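You operate a simulated robot arm through the tools that you are given. There is no shell and no other tool. Be economical: measure what you need, move in short steps, check, and stop when the job is done.

You are at the controls of a simulated two-armed robot. One attempt, no reset.

Task
Push the long blue tube into the blue-banded tee, lock its tab, tug it, then open the blue lever.
Fine: no drip; leave the red side alone.

The check looks at the end state, three seconds after you hand in, the way a careful person would. Anything else that was tipped, shoved, dropped, spilled or broken makes it a failure.

Robot
Two 7-joint arms with fingered hands on one trunk that stands fixed in place. Base frame: the origin is at the foot of the trunk, x ahead of it, y to its left, z up; the work surface is at about z = 800. Readings come in mm, degrees, newtons and seconds.
The left shoulder is at [20, 269, 1197], the right one opposite. Payload 5 kg a hand.
The tool frame of a hand sits at the grasp point between the pads (the TCP): z along the fingers, y along the line on which they close. The tips reach 42 mm beyond it. Largest opening 208 mm; the body of the gripper starts 119 mm behind the TCP. The gripper is a hand of 4 fingers: y runs from the thumb to the fingers, the wrist lies at [0, 0, -317] in the tool frame, and closing takes about 1.5 s.
Orientation is that of the tool frame in the base frame, as [roll, pitch, yaw] about the fixed x, y, z axes, in that order (R = Rz(yaw) Ry(pitch) Rx(roll)). With the fingers straight down and closing along the base's y, the tool's x points along the base's -x, its y along +y and its z along -z.

Tools
- The arms move only by the tool move_arm. It takes "left_motion", "right_motion" or both (then of equal length, played together; a hand with none holds still); each is one flat list of numbers, 6 for each row, row after row: the shift along the tool's x, y, z in cm, then the turn, a rotation vector about the tool's x, y, z in degrees. In form: [x, y, z, ax, ay, az, x, y, z, ax, ay, az, ...]. A call has 1 to 10 rows; each row is the pose to reach, as a shift and turn from the pose commanded when the call began, along the tool's axes at that moment. "left_jaw" and "right_jaw" are, for a hand that has rows, the opening, from 0 (shut) to 1 (fully open), set as the call begins (left out, the last holds). A row lasts 0.2 s, in which the tool goes at most 50 mm and 8.6 degrees; a call with a longer step from one row to the next is refused whole, and so is a gripper value outside its range. Where a pose cannot be reached the arm comes as near as it can. A force on the tool above 40 N (or 10 N above the force at the start of the call, whichever is more), or a blocked arm, ends the call early, and 0.2 s more pass. Each finger travels about 153 mm/s and halts on what it meets, pressing with about 25 N; the grip force reading is that of the motor and also rises with nothing between the fingers. The clock runs only during rows and for 0.2 s after the last one: add rows that repeat a pose to give the fingers time. It gives the time, the measured TCP pose, the force on the tool (base axes), the opening and the grip force at its end, in the units of the frame above (readings bear some noise), with the torque about the TCP (base axes, N m) and any sound that the robot's microphone picked up, and new pictures: "views" is both (left out), scene, wrist or none (wrist: the cameras of the hands that moved).
- Cameras (640 x 400 px; columns grow to the right, rows downward): "scene" is now at [163, -5.6, 1479]; the picture's right is [-0.08, -1.00, 0.00], its down [-0.43, 0.03, -0.90] and it looks along [0.90, -0.07, -0.43] (base axes); focal length 282 px, centre (320, 200). "left" rides on the left gripper at [-93, 1, -146] in its tool frame; the picture's right is [-0.01, -1.00, 0.00], its down [0.84, -0.01, -0.54] and it looks along [0.54, -0.01, 0.84] (tool axes); focal length 280 px, centre (320, 200). "right" rides on the right gripper at [94, 1, -146] in its tool frame; the picture's right is [-0.02, 1.00, 0.00], its down [-0.84, -0.01, -0.54] and it looks along [-0.54, -0.01, 0.84] (tool axes); focal length 280 px, centre (320, 200). There is no depth. A picture from a camera that has moved, and an enlarged one, comes with that camera's place and axes in the base frame and with its lens.
- move_column(by): slides the trunk up (or, below 0, down) by that many mm; the arms and the scene camera ride with it, the base frame stays. It gives what a move gives, with no picture.
- preshape(shape, hand): the hand has 4 fingers and takes this shape, open, in about a second: jaw (thumb against the fingers, like two jaws); tri (thumb and two fingers); tip (a fingertip pinch); poke (one finger out to press); point (the index stretched); flat (the hand flat); cup (the hand cupped); fist (a fist). The gripper value then closes the fingers along that shape, each until it touches; the sizes above hold for jaw. It gives what a move gives, with no picture.
- aim_head(pan, tilt): turns the head with the scene camera to pan (to the left, within 80 degrees either way) and tilt (down, from -29 to 69), counted from straight ahead of the robot. It gives what a move gives, and a new picture of the scene camera.
- zoom(camera, box): a new picture of the part [left, top, right, bottom] of that camera's present view, enlarged. It takes no simulated time.
- close_job(): hands the job in; it is judged then, once.

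Go step by step. Nothing tells you positions but the pictures and the camera data: compare them with the known pose of the tool, close in by small moves and look again before you grip or let go. The budget is 120 turns and 200 pictures, counting those below and the enlarged ones. Unless the task says otherwise, let go and move clear before handing in.

The tools are called after "Request:" as name(argument=value, ...) on one line, values as JSON. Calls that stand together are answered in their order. move_arm: Moves the arms, as the interface text tells. Its arguments: {"type":"object","properties":{"left_motion":{"type":"array"},"left_jaw":{"type":"number"},"right_motion":{"type":"array"},"right_jaw":{"type":"number"},"views":{"type":"string","enum":["both","scene","wrist","none"]}},"required":[]} The other tools are called the same way: move_column (by) slides the trunk up or down; preshape (shape, hand) gives the hand a shape; aim_head (pan, tilt) turns the head that bears the scene camera; zoom (camera, box) takes an enlarged picture of a part of a camera's view; close_job () hands the job in.

At the start:

```text
t: 0.0
left_tool_pos: [424.5, 195.5, 1305.4]
left_orientation: [-180.0, 0.1, 177.0]
left_force: [-0.1, -0.5, 0.3]
left_moment: [0.0, 0.01, -0.01]
left_finger_gap: 207.7
left_grasp_force: 0.0
left_shape: jaw
right_tool_pos: [575.5, -353.3, 1326.7]
right_orientation: [180.0, 0.0, 176.9]
right_force: [0.2, -0.7, 0.4]
right_moment: [0.01, -0.04, 0.01]
right_finger_gap: 207.6
right_grasp_force: 0.1
right_shape: jaw
trunk travel left (down, up): [-575.0, 46.0]
head pan, tilt: [-4.5, 25.6]
```

scene: 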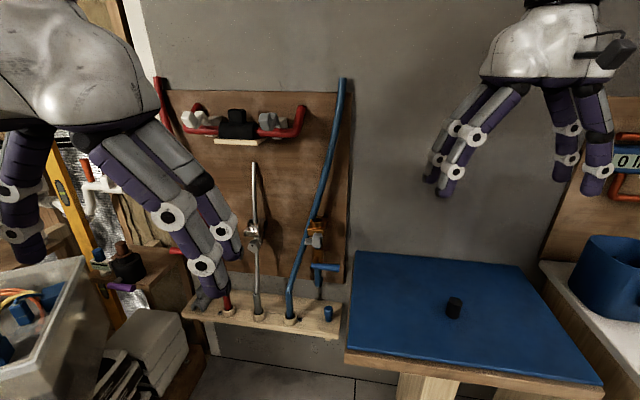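
right: 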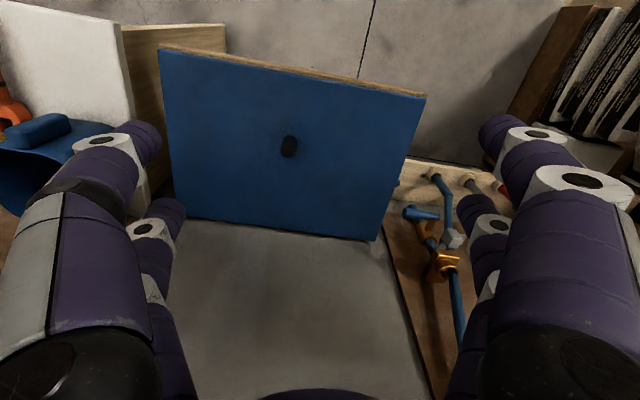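
left: 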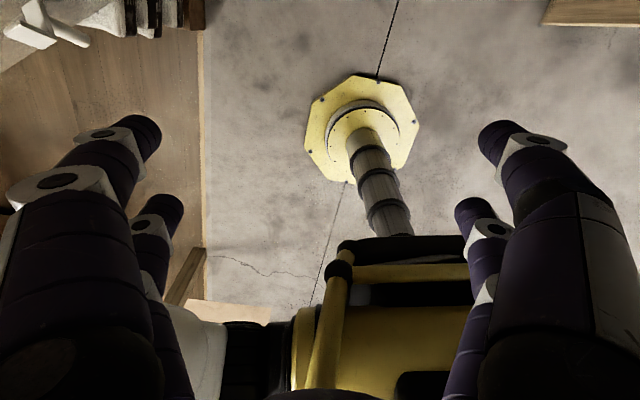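

I see a wall board with a red line and a blue line, and a shelf with stubs below them. I'll enlarge the view before moving anything.

Request:
zoom(camera="scene", box=[160, 70, 360, 195])

Request:
zoom(camera="scene", box=[170, 200, 370, 350])

Request:
zoom(camera="right", box=[370, 140, 530, 400])

```text
3.20 times, centred on (260, 132) of scene
camera zoom: at [163.0, -5.6, 1479.0], right [-0.08, -1.0, 0.0], down [-0.43, 0.03, -0.9], along [0.9, -0.07, -0.43], focal length 902 px, centre (512, 416)
```

zoom: 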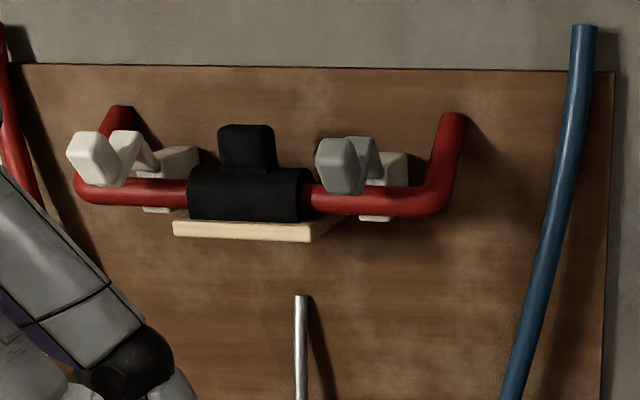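

```text
2.67 times, centred on (270, 275) of scene
camera zoom: at [163.0, -5.6, 1479.0], right [-0.08, -1.0, 0.0], down [-0.43, 0.03, -0.9], along [0.9, -0.07, -0.43], focal length 752 px, centre (453, 0)
```

zoom: 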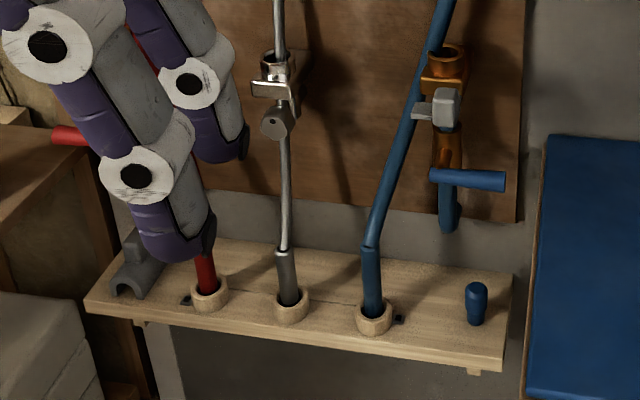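

```text
1.54 times, centred on (450, 270) of right
camera zoom: at [482.8, -348.2, 1472.3], right [0.07, 1.0, 0.0], down [0.84, -0.06, 0.54], along [0.54, -0.04, -0.84], focal length 431 px, centre (120, 92)
```

zoom: 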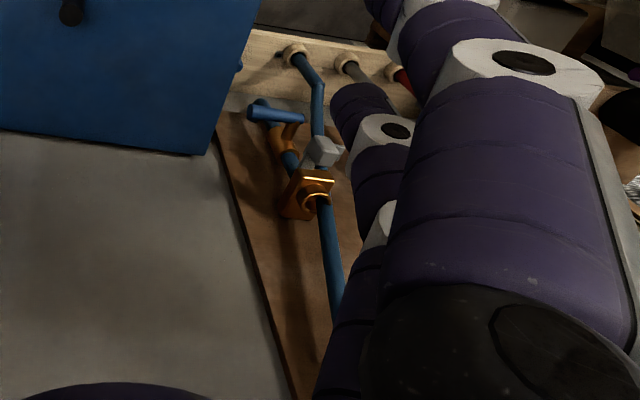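

The left hand hides part of the board. I'll shift it outward and up, then look again.

Request:
move_arm(left_motion=[0, 4, 0, 0, 0, 0, 0, 8, 0, 0, 0, 0, 0, 12, 0, 0, 0, 0, 0, 16, 0, 0, 0, 0, 0, 20, 0, 0, 0, 0], views="scene")

Request:
aim_head(pan=8, tilt=25)

Request:
zoom(camera="scene", box=[260, 60, 440, 200])

Request:
zoom(camera="scene", box=[220, 190, 420, 350])

```text
t: 1.2
left_tool_pos: [436.7, 400.1, 1303.3]
left_orientation: [-179.9, 0.0, 176.9]
left_force: [-0.1, 0.7, -0.6]
left_moment: [-0.12, -0.05, -0.02]
left_finger_gap: 207.9
left_grasp_force: 0.0
left_shape: jaw
right_tool_pos: [575.4, -351.3, 1328.7]
right_orientation: [-179.9, 0.1, 176.9]
right_force: [-0.9, 1.1, 0.9]
right_moment: [-0.23, -0.12, 0.0]
right_finger_gap: 207.8
right_grasp_force: 0.1
right_shape: jaw
trunk travel left (down, up): [-575.0, 46.0]
head pan, tilt: [-4.5, 25.6]
camera scene: at [162.2, -3.9, 1479.2], right [-0.08, -1.0, 0.0], down [-0.43, 0.03, -0.9], along [0.9, -0.07, -0.43], focal length 282 px, centre (320, 200)
```

scene: 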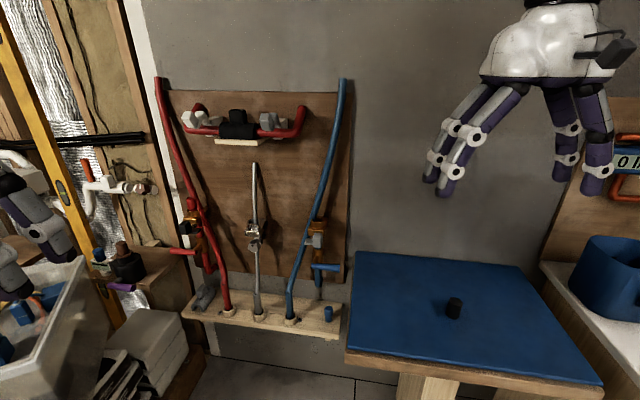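

```text
t: 1.9
left_tool_pos: [437.0, 396.9, 1302.8]
left_orientation: [179.9, 0.0, 177.0]
left_force: [0.4, 0.1, 0.5]
left_moment: [-0.04, -0.03, -0.02]
left_finger_gap: 207.7
left_grasp_force: 0.1
left_shape: jaw
right_tool_pos: [574.8, -354.1, 1327.4]
right_orientation: [-179.9, 0.0, 176.8]
right_force: [-0.7, 0.1, 0.2]
right_moment: [0.01, -0.04, 0.02]
right_finger_gap: 208.1
right_grasp_force: 0.0
right_shape: jaw
trunk travel left (down, up): [-575.0, 46.0]
head pan, tilt: [8.0, 25.0]
camera scene: at [162.4, 14.2, 1480.0], right [0.14, -0.99, 0.0], down [-0.42, -0.06, -0.91], along [0.9, 0.13, -0.42], focal length 282 px, centre (320, 200)
```

scene: 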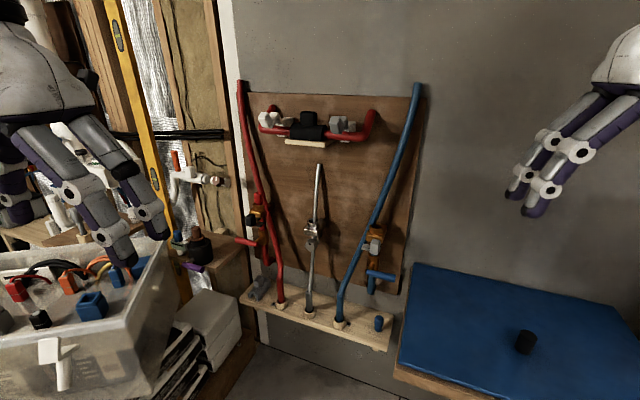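

```text
2.86 times, centred on (350, 130) of scene
camera zoom: at [162.4, 14.2, 1480.0], right [0.14, -0.99, 0.0], down [-0.42, -0.06, -0.91], along [0.9, 0.13, -0.42], focal length 806 px, centre (234, 400)
```

zoom: 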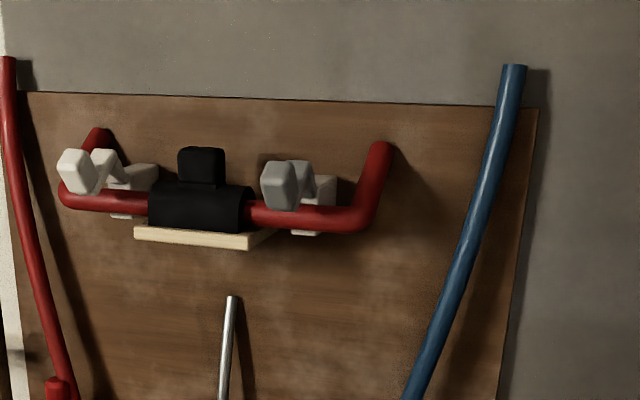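

```text
2.50 times, centred on (320, 270) of scene
camera zoom: at [162.4, 14.2, 1480.0], right [0.14, -0.99, 0.0], down [-0.42, -0.06, -0.91], along [0.9, 0.13, -0.42], focal length 705 px, centre (320, 25)
```

zoom: 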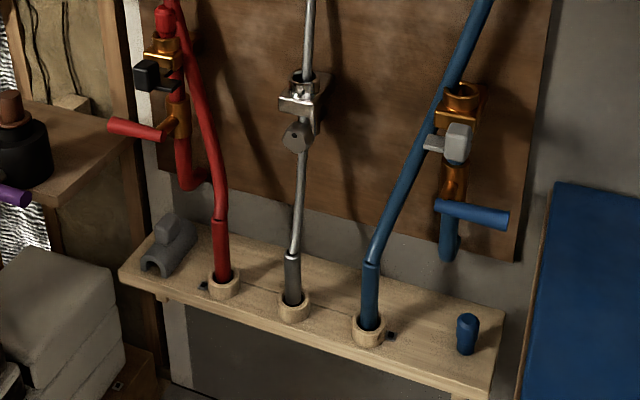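

The blue tube's lower end stands in the middle-right collar, at about x 960, y 50, z 600. The blue tee opens upward at about (1020, -70, 960). I'll turn the left hand to point forward and bring it in front of the board to use its wrist camera.

Request:
move_arm(left_motion=[-2, -2, 0, 0, -8.5, 0, -4, -4, 0, 0, -17, 0, -6, -6, 0, 0, -25.5, 0, -8, -8, 0, 0, -34, 0, -10, -10, 0, 0, -42.5, 0, -12, -12, 0, 0, -51, 0, -14, -14, 0, 0, -59.5, 0, -16, -16, 0, 0, -68, 0, -18, -18, 0, 0, -76.5, 0, -20, -20, 0, 0, -85, 0])

```text
t: 4.1
left_tool_pos: [643.6, 174.9, 1314.9]
left_orientation: [-179.9, 85.1, 177.1]
left_force: [0.8, 0.1, 0.4]
left_moment: [-0.03, -0.02, 0.02]
left_finger_gap: 207.9
left_grasp_force: 0.1
left_shape: jaw
left hand out of reach, approached as far as the arm can: row 8, 9, 10
right_tool_pos: [576.2, -354.7, 1326.4]
right_orientation: [-180.0, 0.1, 176.9]
right_force: [1.0, -0.1, -1.3]
right_moment: [-0.02, 0.11, 0.0]
right_finger_gap: 207.8
right_grasp_force: 0.2
right_shape: jaw
trunk travel left (down, up): [-575.0, 46.0]
head pan, tilt: [8.0, 25.0]
camera scene: at [163.3, 14.2, 1479.8], right [0.14, -0.99, 0.0], down [-0.42, -0.06, -0.91], along [0.9, 0.13, -0.42], focal length 282 px, centre (320, 200)
camera left: at [504.2, 183.1, 1420.0], right [-0.05, -1.0, 0.01], down [-0.61, 0.02, -0.79], along [0.79, -0.05, -0.61], focal length 280 px, centre (320, 200)
```

scene: 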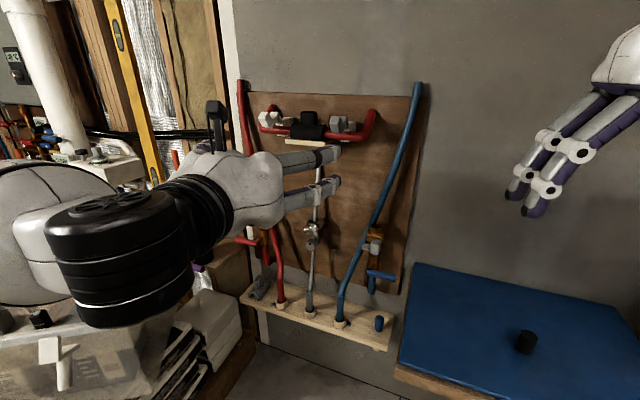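
left: 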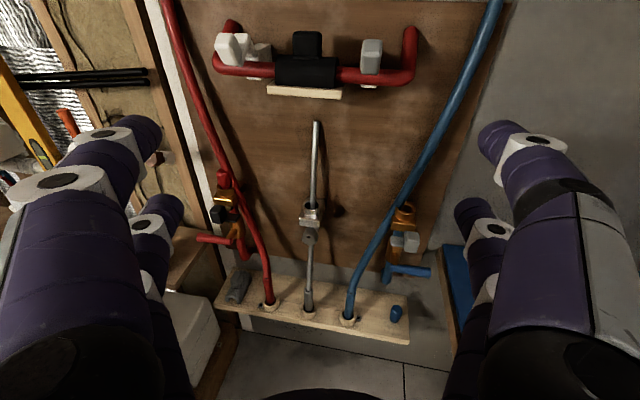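

The left camera now shows the whole board. I'll lower the trunk in steps to bring the arms down to tee and collar height.

Request:
move_column(by=-200)

Request:
aim_head(pan=8, tilt=25)

Request:
zoom(camera="left", box=[200, 120, 460, 340])

```text
t: 6.3
left_tool_pos: [651.4, 173.5, 1101.2]
left_orientation: [-179.2, 83.6, 177.7]
left_force: [-0.1, 1.1, 1.0]
left_moment: [0.0, 0.03, 0.02]
left_finger_gap: 207.7
left_grasp_force: 0.0
left_shape: jaw
right_tool_pos: [574.5, -353.5, 1128.1]
right_orientation: [180.0, 0.1, 176.8]
right_force: [-0.8, 0.9, 1.2]
right_moment: [-0.02, -0.06, -0.02]
right_finger_gap: 208.0
right_grasp_force: 0.0
right_shape: jaw
trunk travel left (down, up): [-375.0, 246.0]
head pan, tilt: [8.0, 25.0]
```

```text
t: 6.9
left_tool_pos: [651.8, 173.4, 1100.5]
left_orientation: [-179.4, 83.6, 177.6]
left_force: [-0.2, -0.2, 1.8]
left_moment: [0.0, -0.02, 0.02]
left_finger_gap: 207.8
left_grasp_force: 0.2
left_shape: jaw
right_tool_pos: [575.2, -353.0, 1126.6]
right_orientation: [180.0, 0.0, 176.9]
right_force: [-0.4, 0.0, 0.4]
right_moment: [-0.01, 0.01, 0.04]
right_finger_gap: 207.9
right_grasp_force: 0.0
right_shape: jaw
trunk travel left (down, up): [-375.0, 246.0]
head pan, tilt: [8.0, 25.0]
camera scene: at [178.4, 14.3, 1277.4], right [0.14, -0.99, 0.0], down [-0.42, -0.06, -0.91], along [0.9, 0.13, -0.42], focal length 282 px, centre (320, 200)
```

scene: 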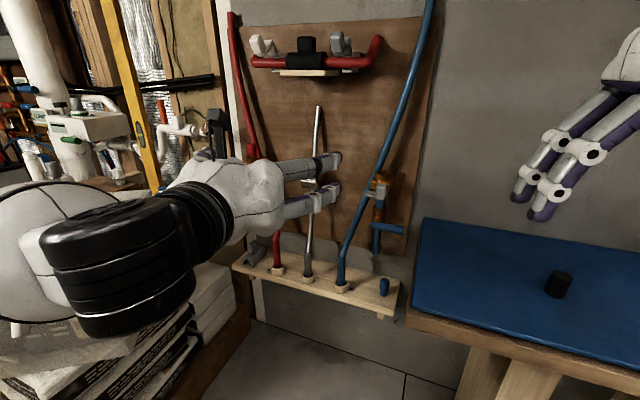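

```text
1.82 times, centred on (330, 230) of left
camera zoom: at [516.5, 181.8, 1208.9], right [-0.05, -1.0, 0.02], down [-0.63, 0.02, -0.78], along [0.78, -0.05, -0.63], focal length 510 px, centre (302, 146)
```

zoom: 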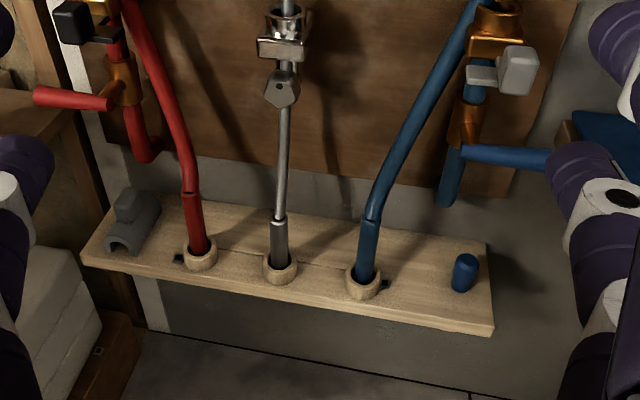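

The two left-camera views put the collar top at about (948, 65, 615) and the tee mouth at about (1020, -58, 976). I'll bring the left hand to a standoff in front of the tube's lower end.

Request:
move_arm(left_motion=[4, -0.9, 2, 0, 0, 0, 8, -1.8, 4, 0, 0, 0, 12, -2.7, 6, 0, 0, 0, 16, -3.6, 8, 0, 0, 0, 20, -4.5, 10, 0, 0, 0, 24, -5.4, 12, 0, 0, 0, 28, -6.3, 14, 0, 0, 0, 32, -7.2, 16, 0, 0, 0, 36, -8.1, 18, 0, 0, 0, 40, -9, 20, 0, 0, 0])

```text
t: 9.1
left_tool_pos: [797.8, 55.7, 690.9]
left_orientation: [179.4, 82.9, 177.7]
left_force: [0.9, 0.8, -0.6]
left_moment: [-0.01, 0.0, -0.06]
left_finger_gap: 207.9
left_grasp_force: 0.1
left_shape: jaw
left hand out of reach, approached as far as the arm can: row 9, 10
right_tool_pos: [576.5, -352.3, 1126.6]
right_orientation: [-180.0, 0.0, 176.9]
right_force: [1.1, 0.0, -0.9]
right_moment: [-0.01, 0.14, 0.0]
right_finger_gap: 208.1
right_grasp_force: 0.0
right_shape: jaw
trunk travel left (down, up): [-375.0, 246.0]
head pan, tilt: [8.0, 25.0]
camera scene: at [178.9, 14.6, 1277.1], right [0.14, -0.99, 0.0], down [-0.42, -0.06, -0.91], along [0.9, 0.13, -0.42], focal length 282 px, centre (320, 200)
camera left: at [663.2, 60.6, 801.5], right [-0.03, -1.0, 0.01], down [-0.64, 0.01, -0.77], along [0.77, -0.03, -0.64], focal length 280 px, centre (320, 200)
```

scene: 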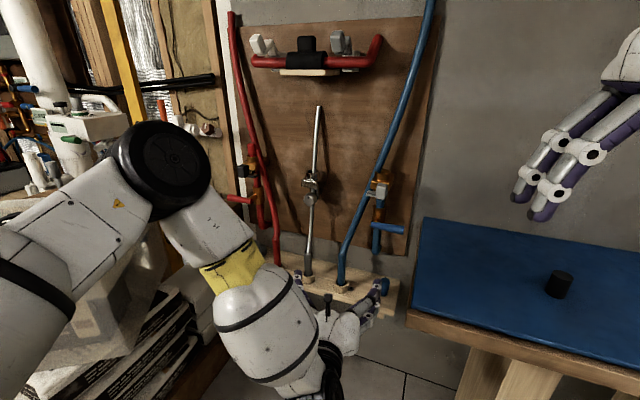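
left: 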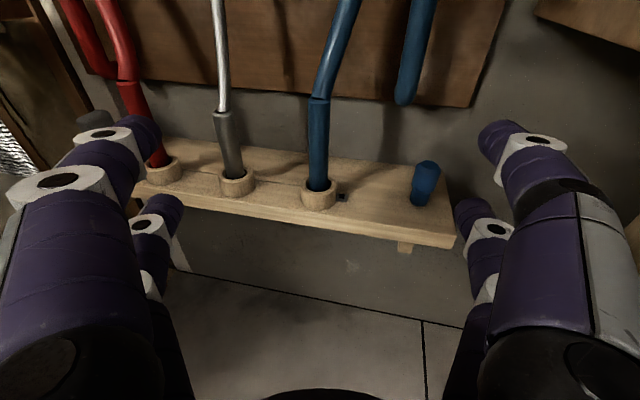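

The tube sleeve stands in its collar, centred about (980, 52), between z 560 and 690. I'll part-close the hand to clear the silver tube and approach to x 900 at about z 650.

Request:
move_arm(left_motion=[0.9, 0, 3.5, 0, 0, 0, 1.8, 0, 7, 0, 0, 0, 2.8, 0, 10.5, 0, 0, 0, 2.8, 0, 10.5, 0, 0, 0, 2.8, 0, 10.5, 0, 0, 0], left_jaw=0.45, views="wrist")

```text
t: 10.3
left_tool_pos: [893.2, 26.9, 669.9]
left_orientation: [178.7, 82.5, 177.6]
left_force: [0.0, -0.4, 0.1]
left_moment: [-0.01, 0.02, -0.01]
left_finger_gap: 93.9
left_grasp_force: 0.1
left_shape: jaw
left hand out of reach, approached as far as the arm can: row 1, 2, 3, 4, 5
right_tool_pos: [574.8, -353.7, 1127.7]
right_orientation: [179.9, 0.1, 176.9]
right_force: [0.3, -0.5, -0.2]
right_moment: [-0.02, -0.03, 0.0]
right_finger_gap: 207.9
right_grasp_force: 0.1
right_shape: jaw
trunk travel left (down, up): [-375.0, 246.0]
head pan, tilt: [8.0, 25.0]
camera left: at [759.5, 30.6, 781.6], right [-0.02, -1.0, 0.01], down [-0.65, 0.0, -0.76], along [0.76, -0.02, -0.65], focal length 280 px, centre (320, 200)
```

left: 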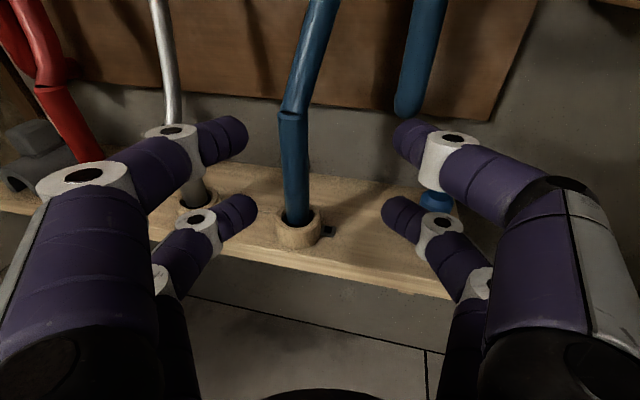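

The arm is near a joint limit at this low height. I'll back off and up, then lower the trunk so the reach becomes comfortable.

Request:
move_arm(left_motion=[0, 0, -4, 0, 0, 0, -4, 0.5, -8, 0, 0, 0, -8, 1, -8, 0, 0, 0, -12, 2, -8, 0, 0, 0, -16, 2.5, -8, 0, 0, 0], views="none")

Request:
move_column(by=-180)

Request:
aim_head(pan=3, tilt=25)

Request:
zoom(camera="left", box=[0, 0, 640, 400])

```text
refused: row 2 steps farther than a row can; nothing moved
```

```text
t: 12.3
left_tool_pos: [874.2, 27.3, 368.4]
left_orientation: [-179.9, 74.2, 178.8]
left_force: [-0.7, 0.0, 0.9]
left_moment: [-0.02, 0.07, 0.01]
left_finger_gap: 93.9
left_grasp_force: 0.0
left_shape: jaw
right_tool_pos: [574.1, -352.6, 948.6]
right_orientation: [179.9, 0.1, 176.9]
right_force: [-0.8, -0.2, 0.4]
right_moment: [0.01, -0.07, -0.01]
right_finger_gap: 207.8
right_grasp_force: 0.1
right_shape: jaw
trunk travel left (down, up): [-195.0, 426.0]
head pan, tilt: [8.0, 25.0]
```

```text
t: 13.0
left_tool_pos: [874.3, 27.9, 365.7]
left_orientation: [180.0, 74.1, 179.0]
left_force: [-0.6, 0.1, 0.2]
left_moment: [-0.02, 0.0, 0.04]
left_finger_gap: 93.9
left_grasp_force: 0.1
left_shape: jaw
right_tool_pos: [576.0, -353.3, 948.0]
right_orientation: [-179.9, 0.0, 177.0]
right_force: [-0.7, 0.0, 0.5]
right_moment: [0.01, -0.01, -0.01]
right_finger_gap: 208.1
right_grasp_force: 0.1
right_shape: jaw
trunk travel left (down, up): [-195.0, 426.0]
head pan, tilt: [3.0, 25.0]
camera scene: at [242.6, 6.4, 1084.4], right [0.05, -1.0, 0.0], down [-0.42, -0.02, -0.91], along [0.91, 0.05, -0.42], focal length 282 px, centre (320, 200)
```

scene: 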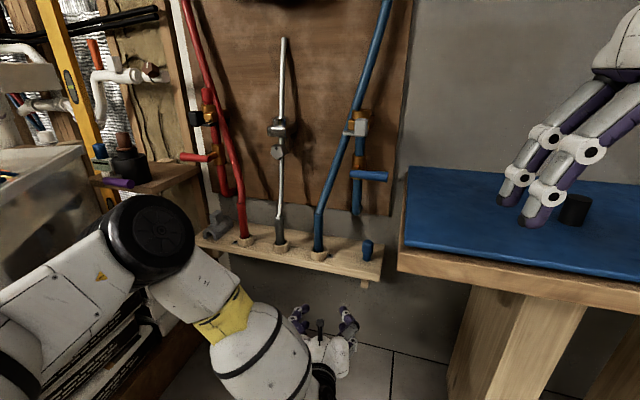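

```text
1.00 times, centred on (320, 200) of left (not enlarged: the box is as wide or as high as the picture)
camera zoom: at [757.0, 30.5, 495.8], right [-0.02, -1.0, 0.01], down [-0.75, 0.0, -0.66], along [0.66, -0.02, -0.75], focal length 280 px, centre (320, 200)
```

zoom: 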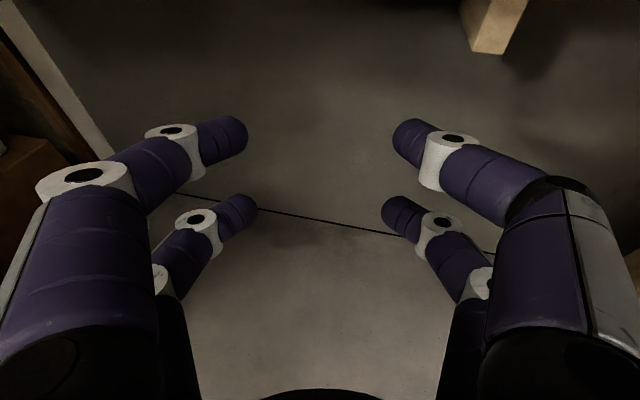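

The raise was refused, but the trunk lowering still went through, so the hand is now below the shelf. Nothing was touched. I'll back it straight out and then raise it in front of the shelf.

Request:
move_arm(left_motion=[0.8, 0, -3, 0, 0, 0, 1.6, 0, -6, 0, 0, 0, 2.4, 0, -9, 0, 0, 0, 3.2, 0, -12, 0, 0, 0], views="wrist")

```text
t: 14.0
left_tool_pos: [749.0, 28.1, 368.7]
left_orientation: [-179.9, 74.2, 178.9]
left_force: [-0.1, 0.2, 0.6]
left_moment: [-0.05, 0.03, -0.03]
left_finger_gap: 94.0
left_grasp_force: 0.1
left_shape: jaw
right_tool_pos: [574.2, -353.2, 947.1]
right_orientation: [-180.0, -0.1, 176.9]
right_force: [0.3, -0.8, -0.3]
right_moment: [0.0, 0.05, -0.01]
right_finger_gap: 208.0
right_grasp_force: 0.1
right_shape: jaw
trunk travel left (down, up): [-195.0, 426.0]
head pan, tilt: [3.0, 25.0]
camera left: at [632.9, 32.0, 497.9], right [-0.02, -1.0, 0.01], down [-0.75, 0.0, -0.66], along [0.66, -0.02, -0.75], focal length 280 px, centre (320, 200)
```

left: 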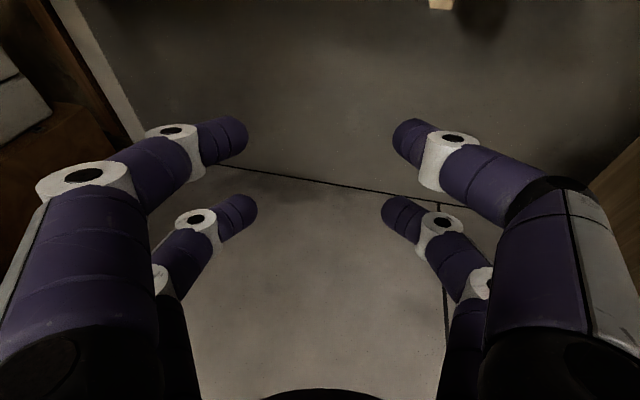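

Clear of the shelf now. Next I raise the hand about 290 mm and level it.

Request:
move_arm(left_motion=[-3.5, 0.3, -1, 0, -1.5, 0, -7, 0.6, -2, 0, -3, 0, -10.5, 0.9, -2.9, 0, -4.5, 0, -14, 1.2, -3.9, 0, -6, 0, -17.5, 1.5, -4.9, 0, -7.5, 0, -21, 1.8, -5.9, 0, -9, 0, -24.5, 2.1, -6.9, 0, -10.5, 0, -28, 2.4, -7.9, 0, -12, 0])

```text
t: 15.8
left_tool_pos: [749.1, 51.3, 661.3]
left_orientation: [179.8, 86.1, 178.7]
left_force: [-0.2, -0.8, 0.6]
left_moment: [0.01, -0.04, -0.01]
left_finger_gap: 94.1
left_grasp_force: 0.0
left_shape: jaw
right_tool_pos: [574.4, -353.1, 948.1]
right_orientation: [180.0, 0.1, 176.9]
right_force: [-0.8, -0.5, 1.0]
right_moment: [0.0, 0.01, 0.02]
right_finger_gap: 208.1
right_grasp_force: 0.1
right_shape: jaw
trunk travel left (down, up): [-195.0, 426.0]
head pan, tilt: [3.0, 25.0]
camera scene: at [242.4, 6.3, 1084.6], right [0.05, -1.0, 0.0], down [-0.42, -0.02, -0.91], along [0.91, 0.05, -0.42], focal length 282 px, centre (320, 200)
camera left: at [609.5, 55.2, 763.7], right [-0.02, -1.0, 0.01], down [-0.59, 0.0, -0.8], along [0.8, -0.02, -0.59], focal length 280 px, centre (320, 200)
```

scene: 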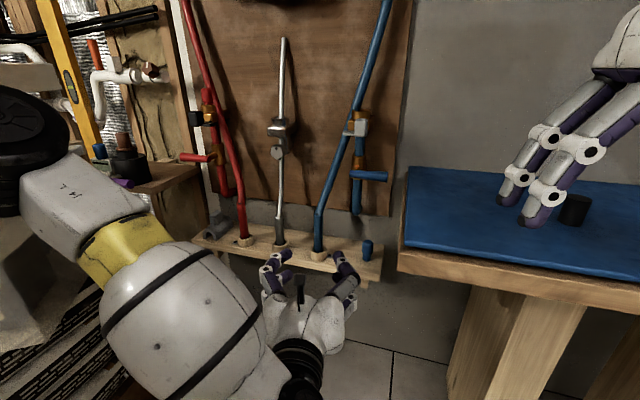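
left: 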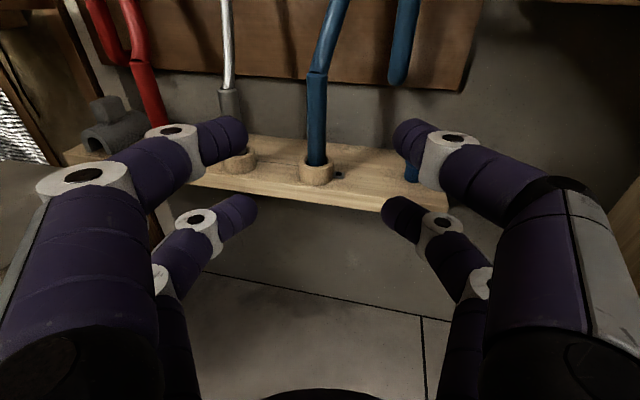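

Reach is good now. I'll advance 190 mm toward the sleeve.

Request:
move_arm(left_motion=[0, 0.2, 4, 0, 0, 0, 0, 0.3, 8, 0, 0, 0, 0, 0.4, 12, 0, 0, 0, 0, 0.5, 16, 0, 0, 0, 0, 0.6, 19, 0, 0, 0])

```text
t: 17.0
left_tool_pos: [939.3, 55.8, 648.0]
left_orientation: [-179.8, 86.1, 179.0]
left_force: [-0.8, 0.2, 0.3]
left_moment: [0.02, -0.04, -0.04]
left_finger_gap: 93.7
left_grasp_force: 0.0
left_shape: jaw
right_tool_pos: [575.2, -353.0, 946.7]
right_orientation: [179.9, 0.0, 176.9]
right_force: [0.1, 0.3, 0.2]
right_moment: [0.01, 0.0, -0.01]
right_finger_gap: 207.7
right_grasp_force: 0.1
right_shape: jaw
trunk travel left (down, up): [-195.0, 426.0]
head pan, tilt: [3.0, 25.0]
camera scene: at [242.5, 6.3, 1084.3], right [0.05, -1.0, 0.0], down [-0.42, -0.02, -0.91], along [0.91, 0.05, -0.42], focal length 282 px, centre (320, 200)
camera left: at [799.4, 60.0, 750.3], right [-0.02, -1.0, 0.01], down [-0.6, 0.0, -0.8], along [0.8, -0.02, -0.6], focal length 280 px, centre (320, 200)
```

scene: 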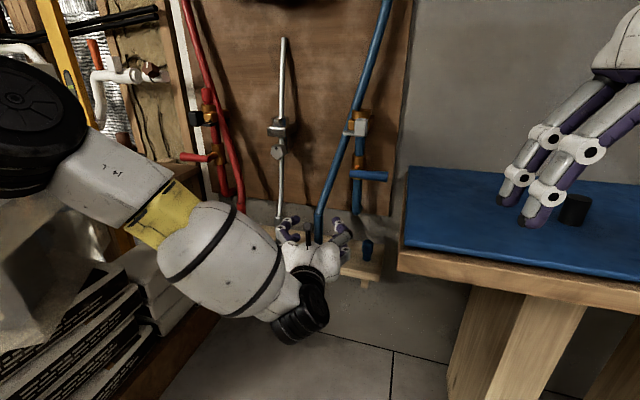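
left: 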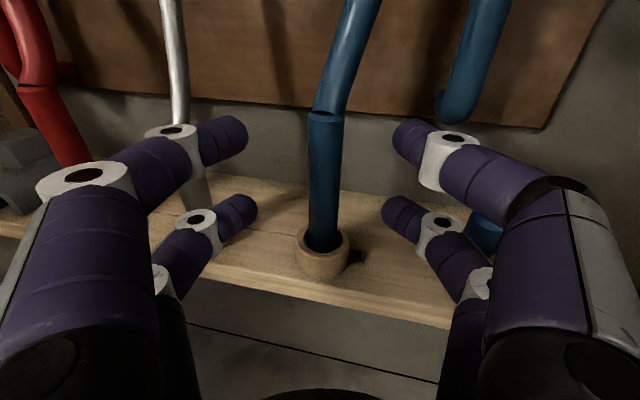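

The sleeve is about 25 mm thick, at x ≈ 992, y ≈ 52, with its rim at z 545 and the kink at z 680. I'll advance 50 mm, check, then close.

Request:
move_arm(left_motion=[0.2, -0.2, 2.5, 0, 0, 0, 0.4, -0.3, 5, 0, 0, 0, 0.4, -0.3, 5, 0, 0, 0], views="wrist")

```text
t: 17.8
left_tool_pos: [989.0, 51.4, 638.9]
left_orientation: [-179.6, 86.1, 179.0]
left_force: [0.2, 0.1, 0.0]
left_moment: [-0.04, 0.0, -0.01]
left_finger_gap: 94.0
left_grasp_force: 0.1
left_shape: jaw
right_tool_pos: [576.2, -353.7, 947.0]
right_orientation: [-179.9, 0.0, 177.0]
right_force: [0.3, -0.2, 0.8]
right_moment: [-0.01, 0.04, -0.02]
right_finger_gap: 207.7
right_grasp_force: 0.1
right_shape: jaw
trunk travel left (down, up): [-195.0, 426.0]
head pan, tilt: [3.0, 25.0]
camera left: at [848.5, 55.8, 741.9], right [-0.02, -1.0, 0.01], down [-0.59, 0.0, -0.8], along [0.8, -0.02, -0.59], focal length 280 px, centre (320, 200)
```

left: 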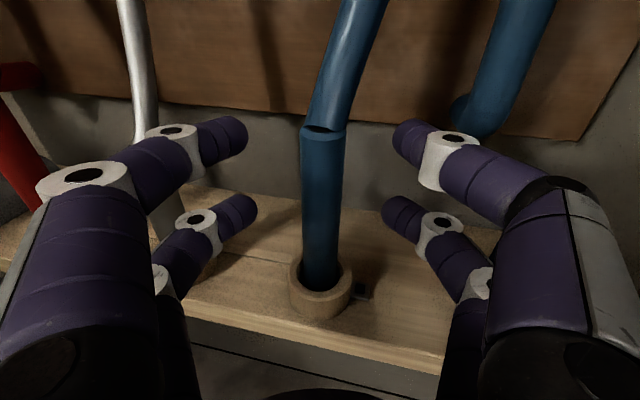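

The sleeve is centred between the fingers at TCP depth. Closing the left hand.

Request:
move_arm(left_motion=[0, 0, 0, 0, 0, 0, 0, 0, 0, 0, 0, 0, 0, 0, 0, 0, 0, 0, 0, 0, 0, 0, 0, 0, 0, 0, 0, 0, 0, 0, 0, 0, 0, 0, 0, 0, 0, 0, 0, 0, 0, 0], left_jaw=0, views="wrist")

```text
t: 19.4
left_tool_pos: [986.8, 51.6, 638.1]
left_orientation: [-179.9, 86.1, 178.9]
left_force: [2.8, -0.6, 3.5]
left_moment: [-0.05, -0.11, -0.02]
left_finger_gap: 0.0
left_grasp_force: 24.8
left_shape: jaw
right_tool_pos: [575.3, -353.8, 948.7]
right_orientation: [-180.0, 0.1, 176.9]
right_force: [-0.1, -0.4, 0.5]
right_moment: [-0.01, 0.0, -0.03]
right_finger_gap: 208.1
right_grasp_force: 0.1
right_shape: jaw
trunk travel left (down, up): [-195.0, 426.0]
head pan, tilt: [3.0, 25.0]
camera left: at [848.2, 55.8, 741.6], right [-0.02, -1.0, 0.01], down [-0.6, 0.0, -0.8], along [0.8, -0.02, -0.59], focal length 280 px, centre (320, 200)
```

left: 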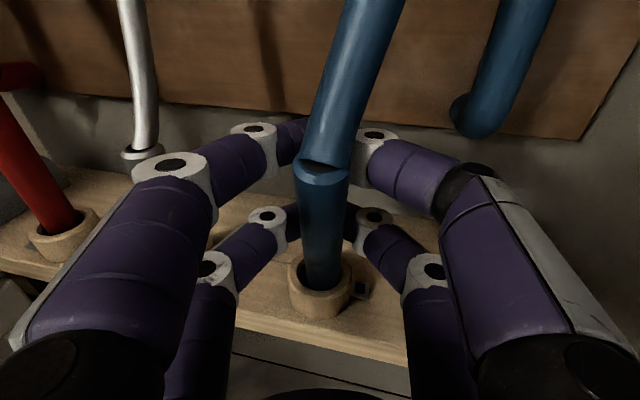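

The fingertips closed behind the tube, so it is only caged nearer the palm. I'll reopen, back off a little and regrip.

Request:
move_arm(left_motion=[0, 0, 0, 0, 0, 0, 0, 0, 0, 0, 0, 0, 0, 0, 0, 0, 0, 0, 0, 0, 0, 0, 0, 0, 0, 0, -1.5, 0, 0, 0, 0, 0, -3, 0, 0, 0], left_jaw=0.45, views="wrist")

```text
t: 20.8
left_tool_pos: [958.3, 52.6, 641.0]
left_orientation: [-180.0, 86.1, 179.0]
left_force: [0.5, -0.1, -0.2]
left_moment: [0.0, 0.0, 0.0]
left_finger_gap: 93.2
left_grasp_force: 0.0
left_shape: jaw
right_tool_pos: [574.8, -353.2, 947.9]
right_orientation: [-179.9, 0.0, 177.0]
right_force: [0.4, -0.4, 0.4]
right_moment: [0.01, 0.01, 0.01]
right_finger_gap: 207.7
right_grasp_force: 0.1
right_shape: jaw
trunk travel left (down, up): [-195.0, 426.0]
head pan, tilt: [3.0, 25.0]
camera left: at [817.4, 56.6, 744.0], right [-0.02, -1.0, 0.01], down [-0.59, 0.0, -0.8], along [0.8, -0.02, -0.59], focal length 280 px, centre (320, 200)
```

left: 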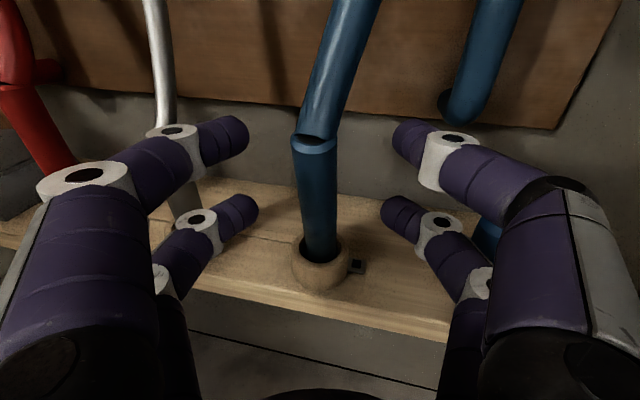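

The tube has leaned slightly toward the hand, near TCP depth now. Closing again.

Request:
move_arm(left_motion=[0, 0, 0, 0, 0, 0, 0, 0, 0, 0, 0, 0, 0, 0, 0, 0, 0, 0, 0, 0, 0, 0, 0, 0, 0, 0, 0, 0, 0, 0, 0, 0, 0, 0, 0, 0, 0, 0, 0, 0, 0, 0], left_jaw=0, views="wrist")

```text
t: 22.4
left_tool_pos: [958.5, 53.4, 641.7]
left_orientation: [-179.9, 86.2, 179.1]
left_force: [-1.1, -0.9, -0.1]
left_moment: [-0.04, 0.3, -0.05]
left_finger_gap: 15.9
left_grasp_force: 25.3
left_shape: jaw
right_tool_pos: [574.5, -352.8, 947.9]
right_orientation: [180.0, 0.0, 176.9]
right_force: [-0.8, 0.9, -0.4]
right_moment: [0.01, 0.0, -0.02]
right_finger_gap: 207.8
right_grasp_force: 0.0
right_shape: jaw
trunk travel left (down, up): [-195.0, 426.0]
head pan, tilt: [3.0, 25.0]
camera left: at [817.4, 56.6, 743.9], right [-0.02, -1.0, 0.01], down [-0.59, 0.0, -0.8], along [0.8, -0.02, -0.59], focal length 280 px, centre (320, 200)
```

left: 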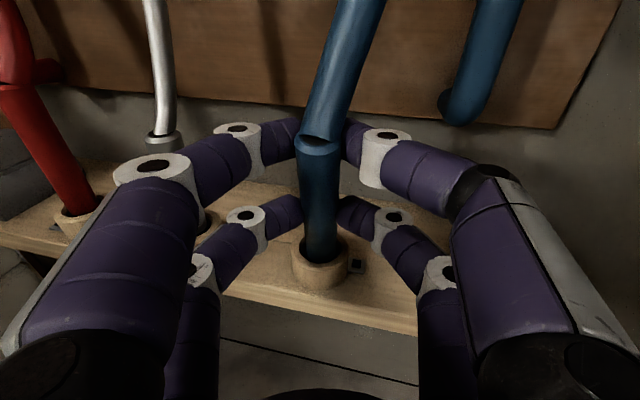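

Gripped, with 16 mm between the pads. Lifting slowly, with a pause for the sleeve to clear the collar.

Request:
move_arm(left_motion=[-1, 0, 0, 0, 0, 0, -2, 0, 0, 0, 0, 0, -3, 0, 0, 0, 0, 0, -4, 0, 0, 0, 0, 0, -5, 0, 0, 0, 0, 0])

```text
t: 23.6
left_tool_pos: [963.6, 53.0, 692.0]
left_orientation: [-179.8, 86.2, 179.0]
left_force: [-0.4, 0.3, 0.1]
left_moment: [-0.03, 0.0, -0.01]
left_finger_gap: 13.3
left_grasp_force: 24.5
left_shape: jaw
right_tool_pos: [574.2, -354.1, 948.2]
right_orientation: [-179.9, 0.0, 176.8]
right_force: [-0.4, -0.7, -0.8]
right_moment: [0.02, 0.03, 0.0]
right_finger_gap: 207.7
right_grasp_force: 0.0
right_shape: jaw
trunk travel left (down, up): [-195.0, 426.0]
head pan, tilt: [3.0, 25.0]
camera scene: at [242.5, 6.3, 1084.5], right [0.05, -1.0, 0.0], down [-0.42, -0.02, -0.91], along [0.91, 0.05, -0.42], focal length 282 px, centre (320, 200)
camera left: at [823.6, 57.0, 794.4], right [-0.02, -1.0, 0.01], down [-0.59, 0.0, -0.8], along [0.8, -0.02, -0.59], focal length 280 px, centre (320, 200)
```

scene: 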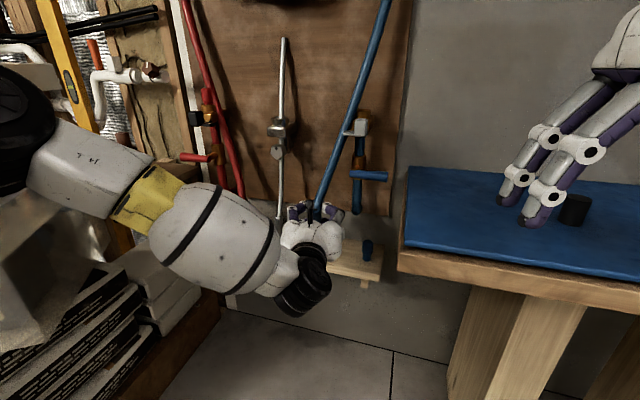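
left: 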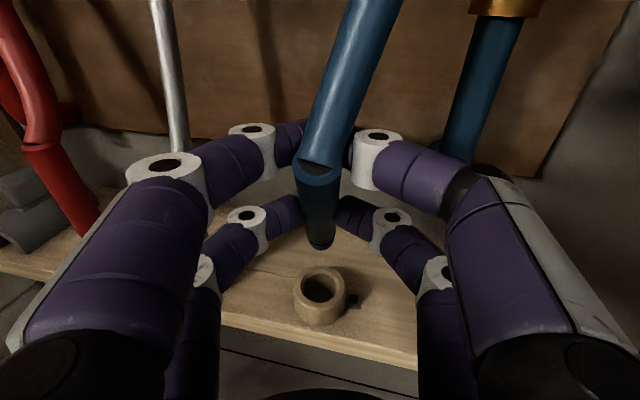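

The sleeve is out of the collar but seems to tilt in the grip. Looking closer.

Request:
zoom(camera="left", box=[240, 80, 400, 340])

Request:
aim_head(pan=0, tilt=15)

```text
1.54 times, centred on (320, 210) of left
camera zoom: at [823.6, 57.0, 794.4], right [-0.02, -1.0, 0.01], down [-0.59, 0.0, -0.8], along [0.8, -0.02, -0.59], focal length 431 px, centre (320, 185)
```

zoom: 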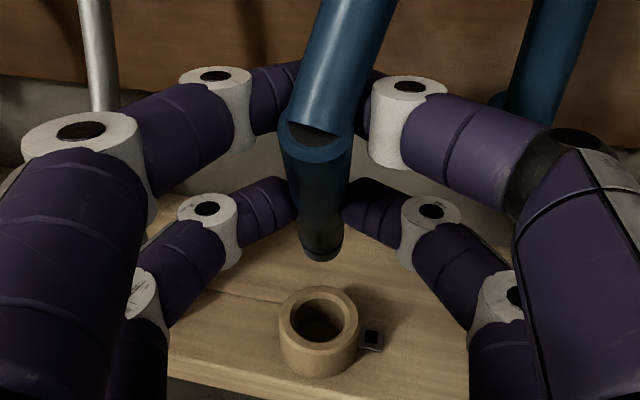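

```text
t: 24.3
left_tool_pos: [963.8, 53.4, 691.4]
left_orientation: [-179.7, 86.1, 179.0]
left_force: [0.2, -0.7, -0.2]
left_moment: [-0.01, -0.02, 0.02]
left_finger_gap: 13.4
left_grasp_force: 24.4
left_shape: jaw
right_tool_pos: [576.2, -354.4, 948.1]
right_orientation: [-179.9, -0.1, 176.9]
right_force: [0.6, 0.0, -0.7]
right_moment: [-0.01, 0.02, -0.01]
right_finger_gap: 208.0
right_grasp_force: 0.1
right_shape: jaw
trunk travel left (down, up): [-195.0, 426.0]
head pan, tilt: [0.0, 15.0]
camera scene: at [244.0, 1.5, 1100.5], right [0.0, -1.0, 0.0], down [-0.26, 0.0, -0.97], along [0.97, 0.0, -0.26], focal length 282 px, centre (320, 200)
```

scene: 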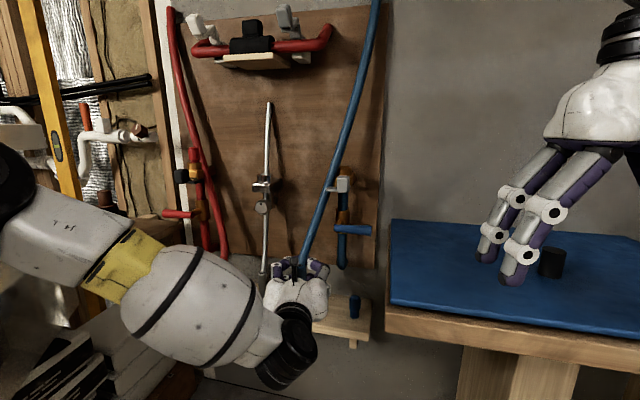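

The sleeve's lower end seems to swing forward about 30° in the grip. I'll raise the hand further while pitching it down to bring the sleeve vertical, and watch how the tube behaves.

Request:
move_arm(left_motion=[-2.5, 0, -0.5, 0, 5, 0, -5, 0, -1, 0, 10, 0, -7.5, 0, -1.5, 0, 15, 0, -10, 0, -2, 0, 20, 0, -12.5, 0, -2.5, 0, 25, 0, -15, 0, -3, 0, 30, 0])

Request:
aim_head(pan=0, tilt=-3)

```text
t: 25.7
left_tool_pos: [944.1, 51.3, 842.0]
left_orientation: [180.0, 56.1, 178.8]
left_force: [-0.9, 0.0, -1.3]
left_moment: [0.08, -0.04, 0.08]
left_finger_gap: 13.2
left_grasp_force: 25.3
left_shape: jaw
right_tool_pos: [575.4, -352.0, 947.5]
right_orientation: [-180.0, 0.1, 177.0]
right_force: [-1.1, -0.5, 0.0]
right_moment: [-0.02, -0.05, 0.01]
right_finger_gap: 208.0
right_grasp_force: 0.1
right_shape: jaw
trunk travel left (down, up): [-195.0, 426.0]
head pan, tilt: [0.0, 15.0]
camera scene: at [243.7, 1.5, 1100.8], right [0.0, -1.0, 0.0], down [-0.26, 0.0, -0.97], along [0.97, 0.0, -0.26], focal length 282 px, centre (320, 200)
camera left: at [874.1, 54.2, 1000.9], right [-0.01, -1.0, 0.01], down [-0.92, 0.01, -0.4], along [0.4, -0.02, -0.92], focal length 280 px, centre (320, 200)
```

scene: 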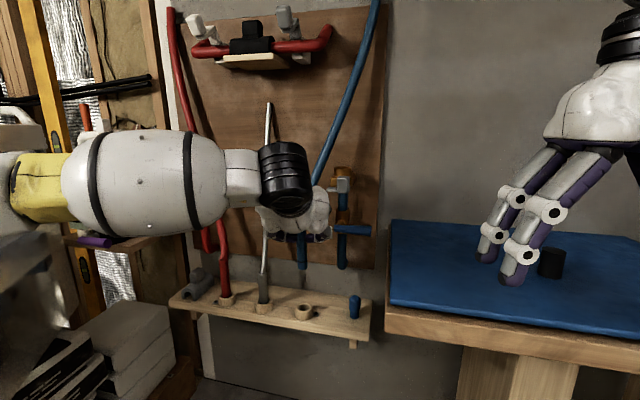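
left: 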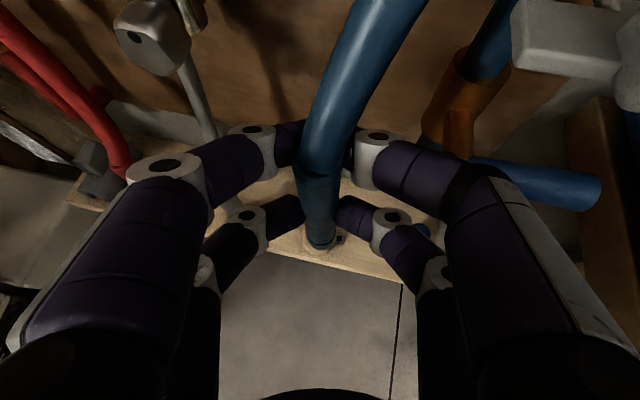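

```text
t: 26.5
left_tool_pos: [945.3, 52.0, 841.7]
left_orientation: [-180.0, 56.1, 178.8]
left_force: [-0.5, -0.3, 0.2]
left_moment: [0.0, -0.01, 0.0]
left_finger_gap: 13.4
left_grasp_force: 25.0
left_shape: jaw
right_tool_pos: [576.2, -353.1, 947.2]
right_orientation: [180.0, 0.0, 177.0]
right_force: [-0.3, 0.3, -0.5]
right_moment: [0.02, 0.0, 0.0]
right_finger_gap: 208.1
right_grasp_force: 0.0
right_shape: jaw
trunk travel left (down, up): [-195.0, 426.0]
head pan, tilt: [0.0, -3.0]
camera scene: at [239.2, 1.5, 1129.4], right [0.0, -1.0, 0.0], down [0.05, 0.0, -1.0], along [1.0, 0.0, 0.05], focal length 282 px, centre (320, 200)
```

scene: 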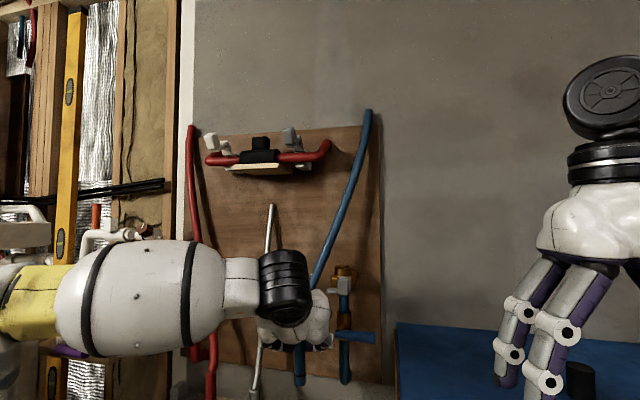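

The tube lifts with almost no force, and the sleeve hangs vertically about 115 mm below the TCP. I'll raise it to just above the tee mouth, still off to the side.

Request:
move_arm(left_motion=[-3.4, -0.4, -1.9, 0, 0, 0, -6.8, -0.8, -3.8, 0, 0, 0, -10.2, -1.2, -5.7, 0, 0, 0, -13.6, -1.6, -7.6, 0, 0, 0, -17, -2, -9.5, 0, 0, 0, -20.4, -2.4, -11.4, 0, 0, 0, -23.6, -3, -13.3, 0, 0, 0])

```text
t: 28.1
left_tool_pos: [963.3, 18.8, 1116.4]
left_orientation: [179.8, 56.1, 178.6]
left_force: [0.2, -0.2, -0.6]
left_moment: [0.04, 0.0, 0.11]
left_finger_gap: 13.2
left_grasp_force: 25.0
left_shape: jaw
right_tool_pos: [574.4, -354.2, 948.8]
right_orientation: [-180.0, 0.1, 176.9]
right_force: [-0.2, 1.3, 0.4]
right_moment: [-0.06, -0.13, -0.01]
right_finger_gap: 207.8
right_grasp_force: 0.1
right_shape: jaw
trunk travel left (down, up): [-195.0, 426.0]
head pan, tilt: [0.0, -3.0]
camera scene: at [238.5, 1.5, 1129.9], right [0.0, -1.0, 0.0], down [0.05, 0.0, -1.0], along [1.0, 0.0, 0.05], focal length 282 px, centre (320, 200)
camera left: at [892.7, 20.9, 1274.3], right [-0.01, -1.0, 0.01], down [-0.92, 0.01, -0.4], along [0.4, -0.02, -0.92], focal length 280 px, centre (320, 200)
```

scene: 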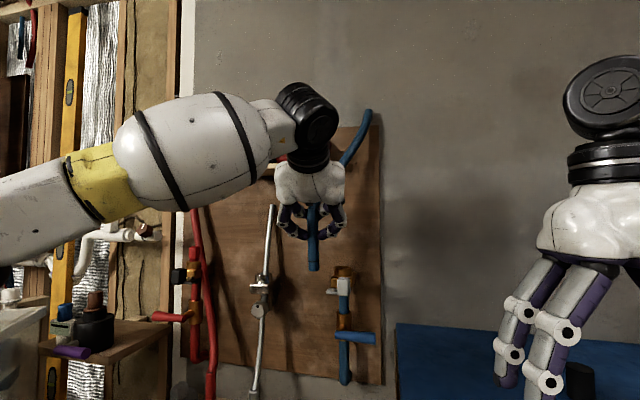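
left: 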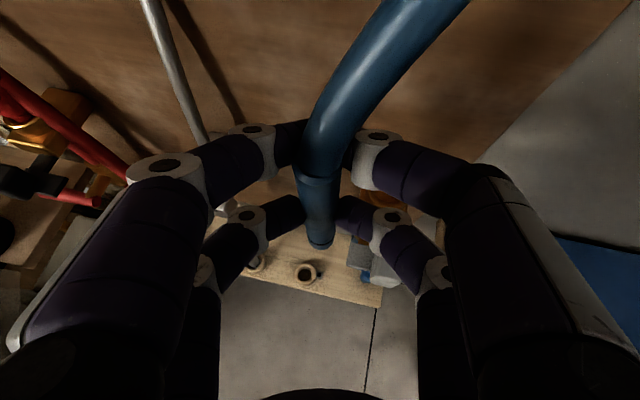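

The tube end now hangs at about z 987, beside the tee. I'll look closely at the tee from both cameras.

Request:
zoom(camera="scene", box=[270, 190, 400, 390])

Request:
zoom(camera="left", box=[280, 160, 440, 300])

```text
2.00 times, centred on (335, 290) of scene
camera zoom: at [238.5, 1.5, 1129.9], right [0.0, -1.0, 0.0], down [0.05, 0.0, -1.0], along [1.0, 0.0, 0.05], focal length 564 px, centre (290, 20)
```

zoom: 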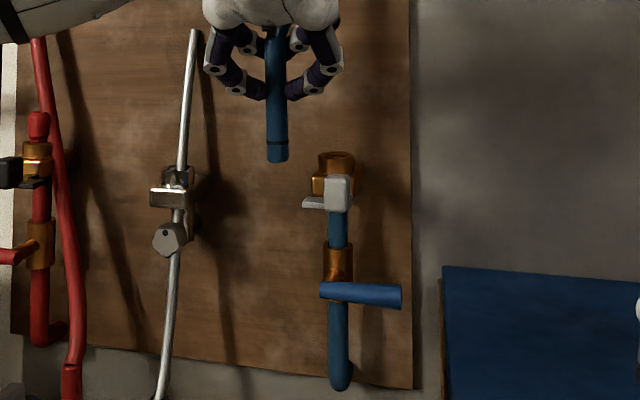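

```text
2.86 times, centred on (360, 230) of left
camera zoom: at [892.7, 20.9, 1274.3], right [-0.01, -1.0, 0.01], down [-0.92, 0.01, -0.4], along [0.4, -0.02, -0.92], focal length 801 px, centre (206, 114)
```

zoom: 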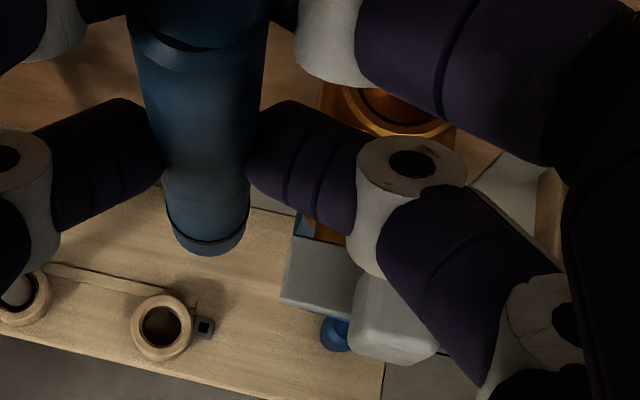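

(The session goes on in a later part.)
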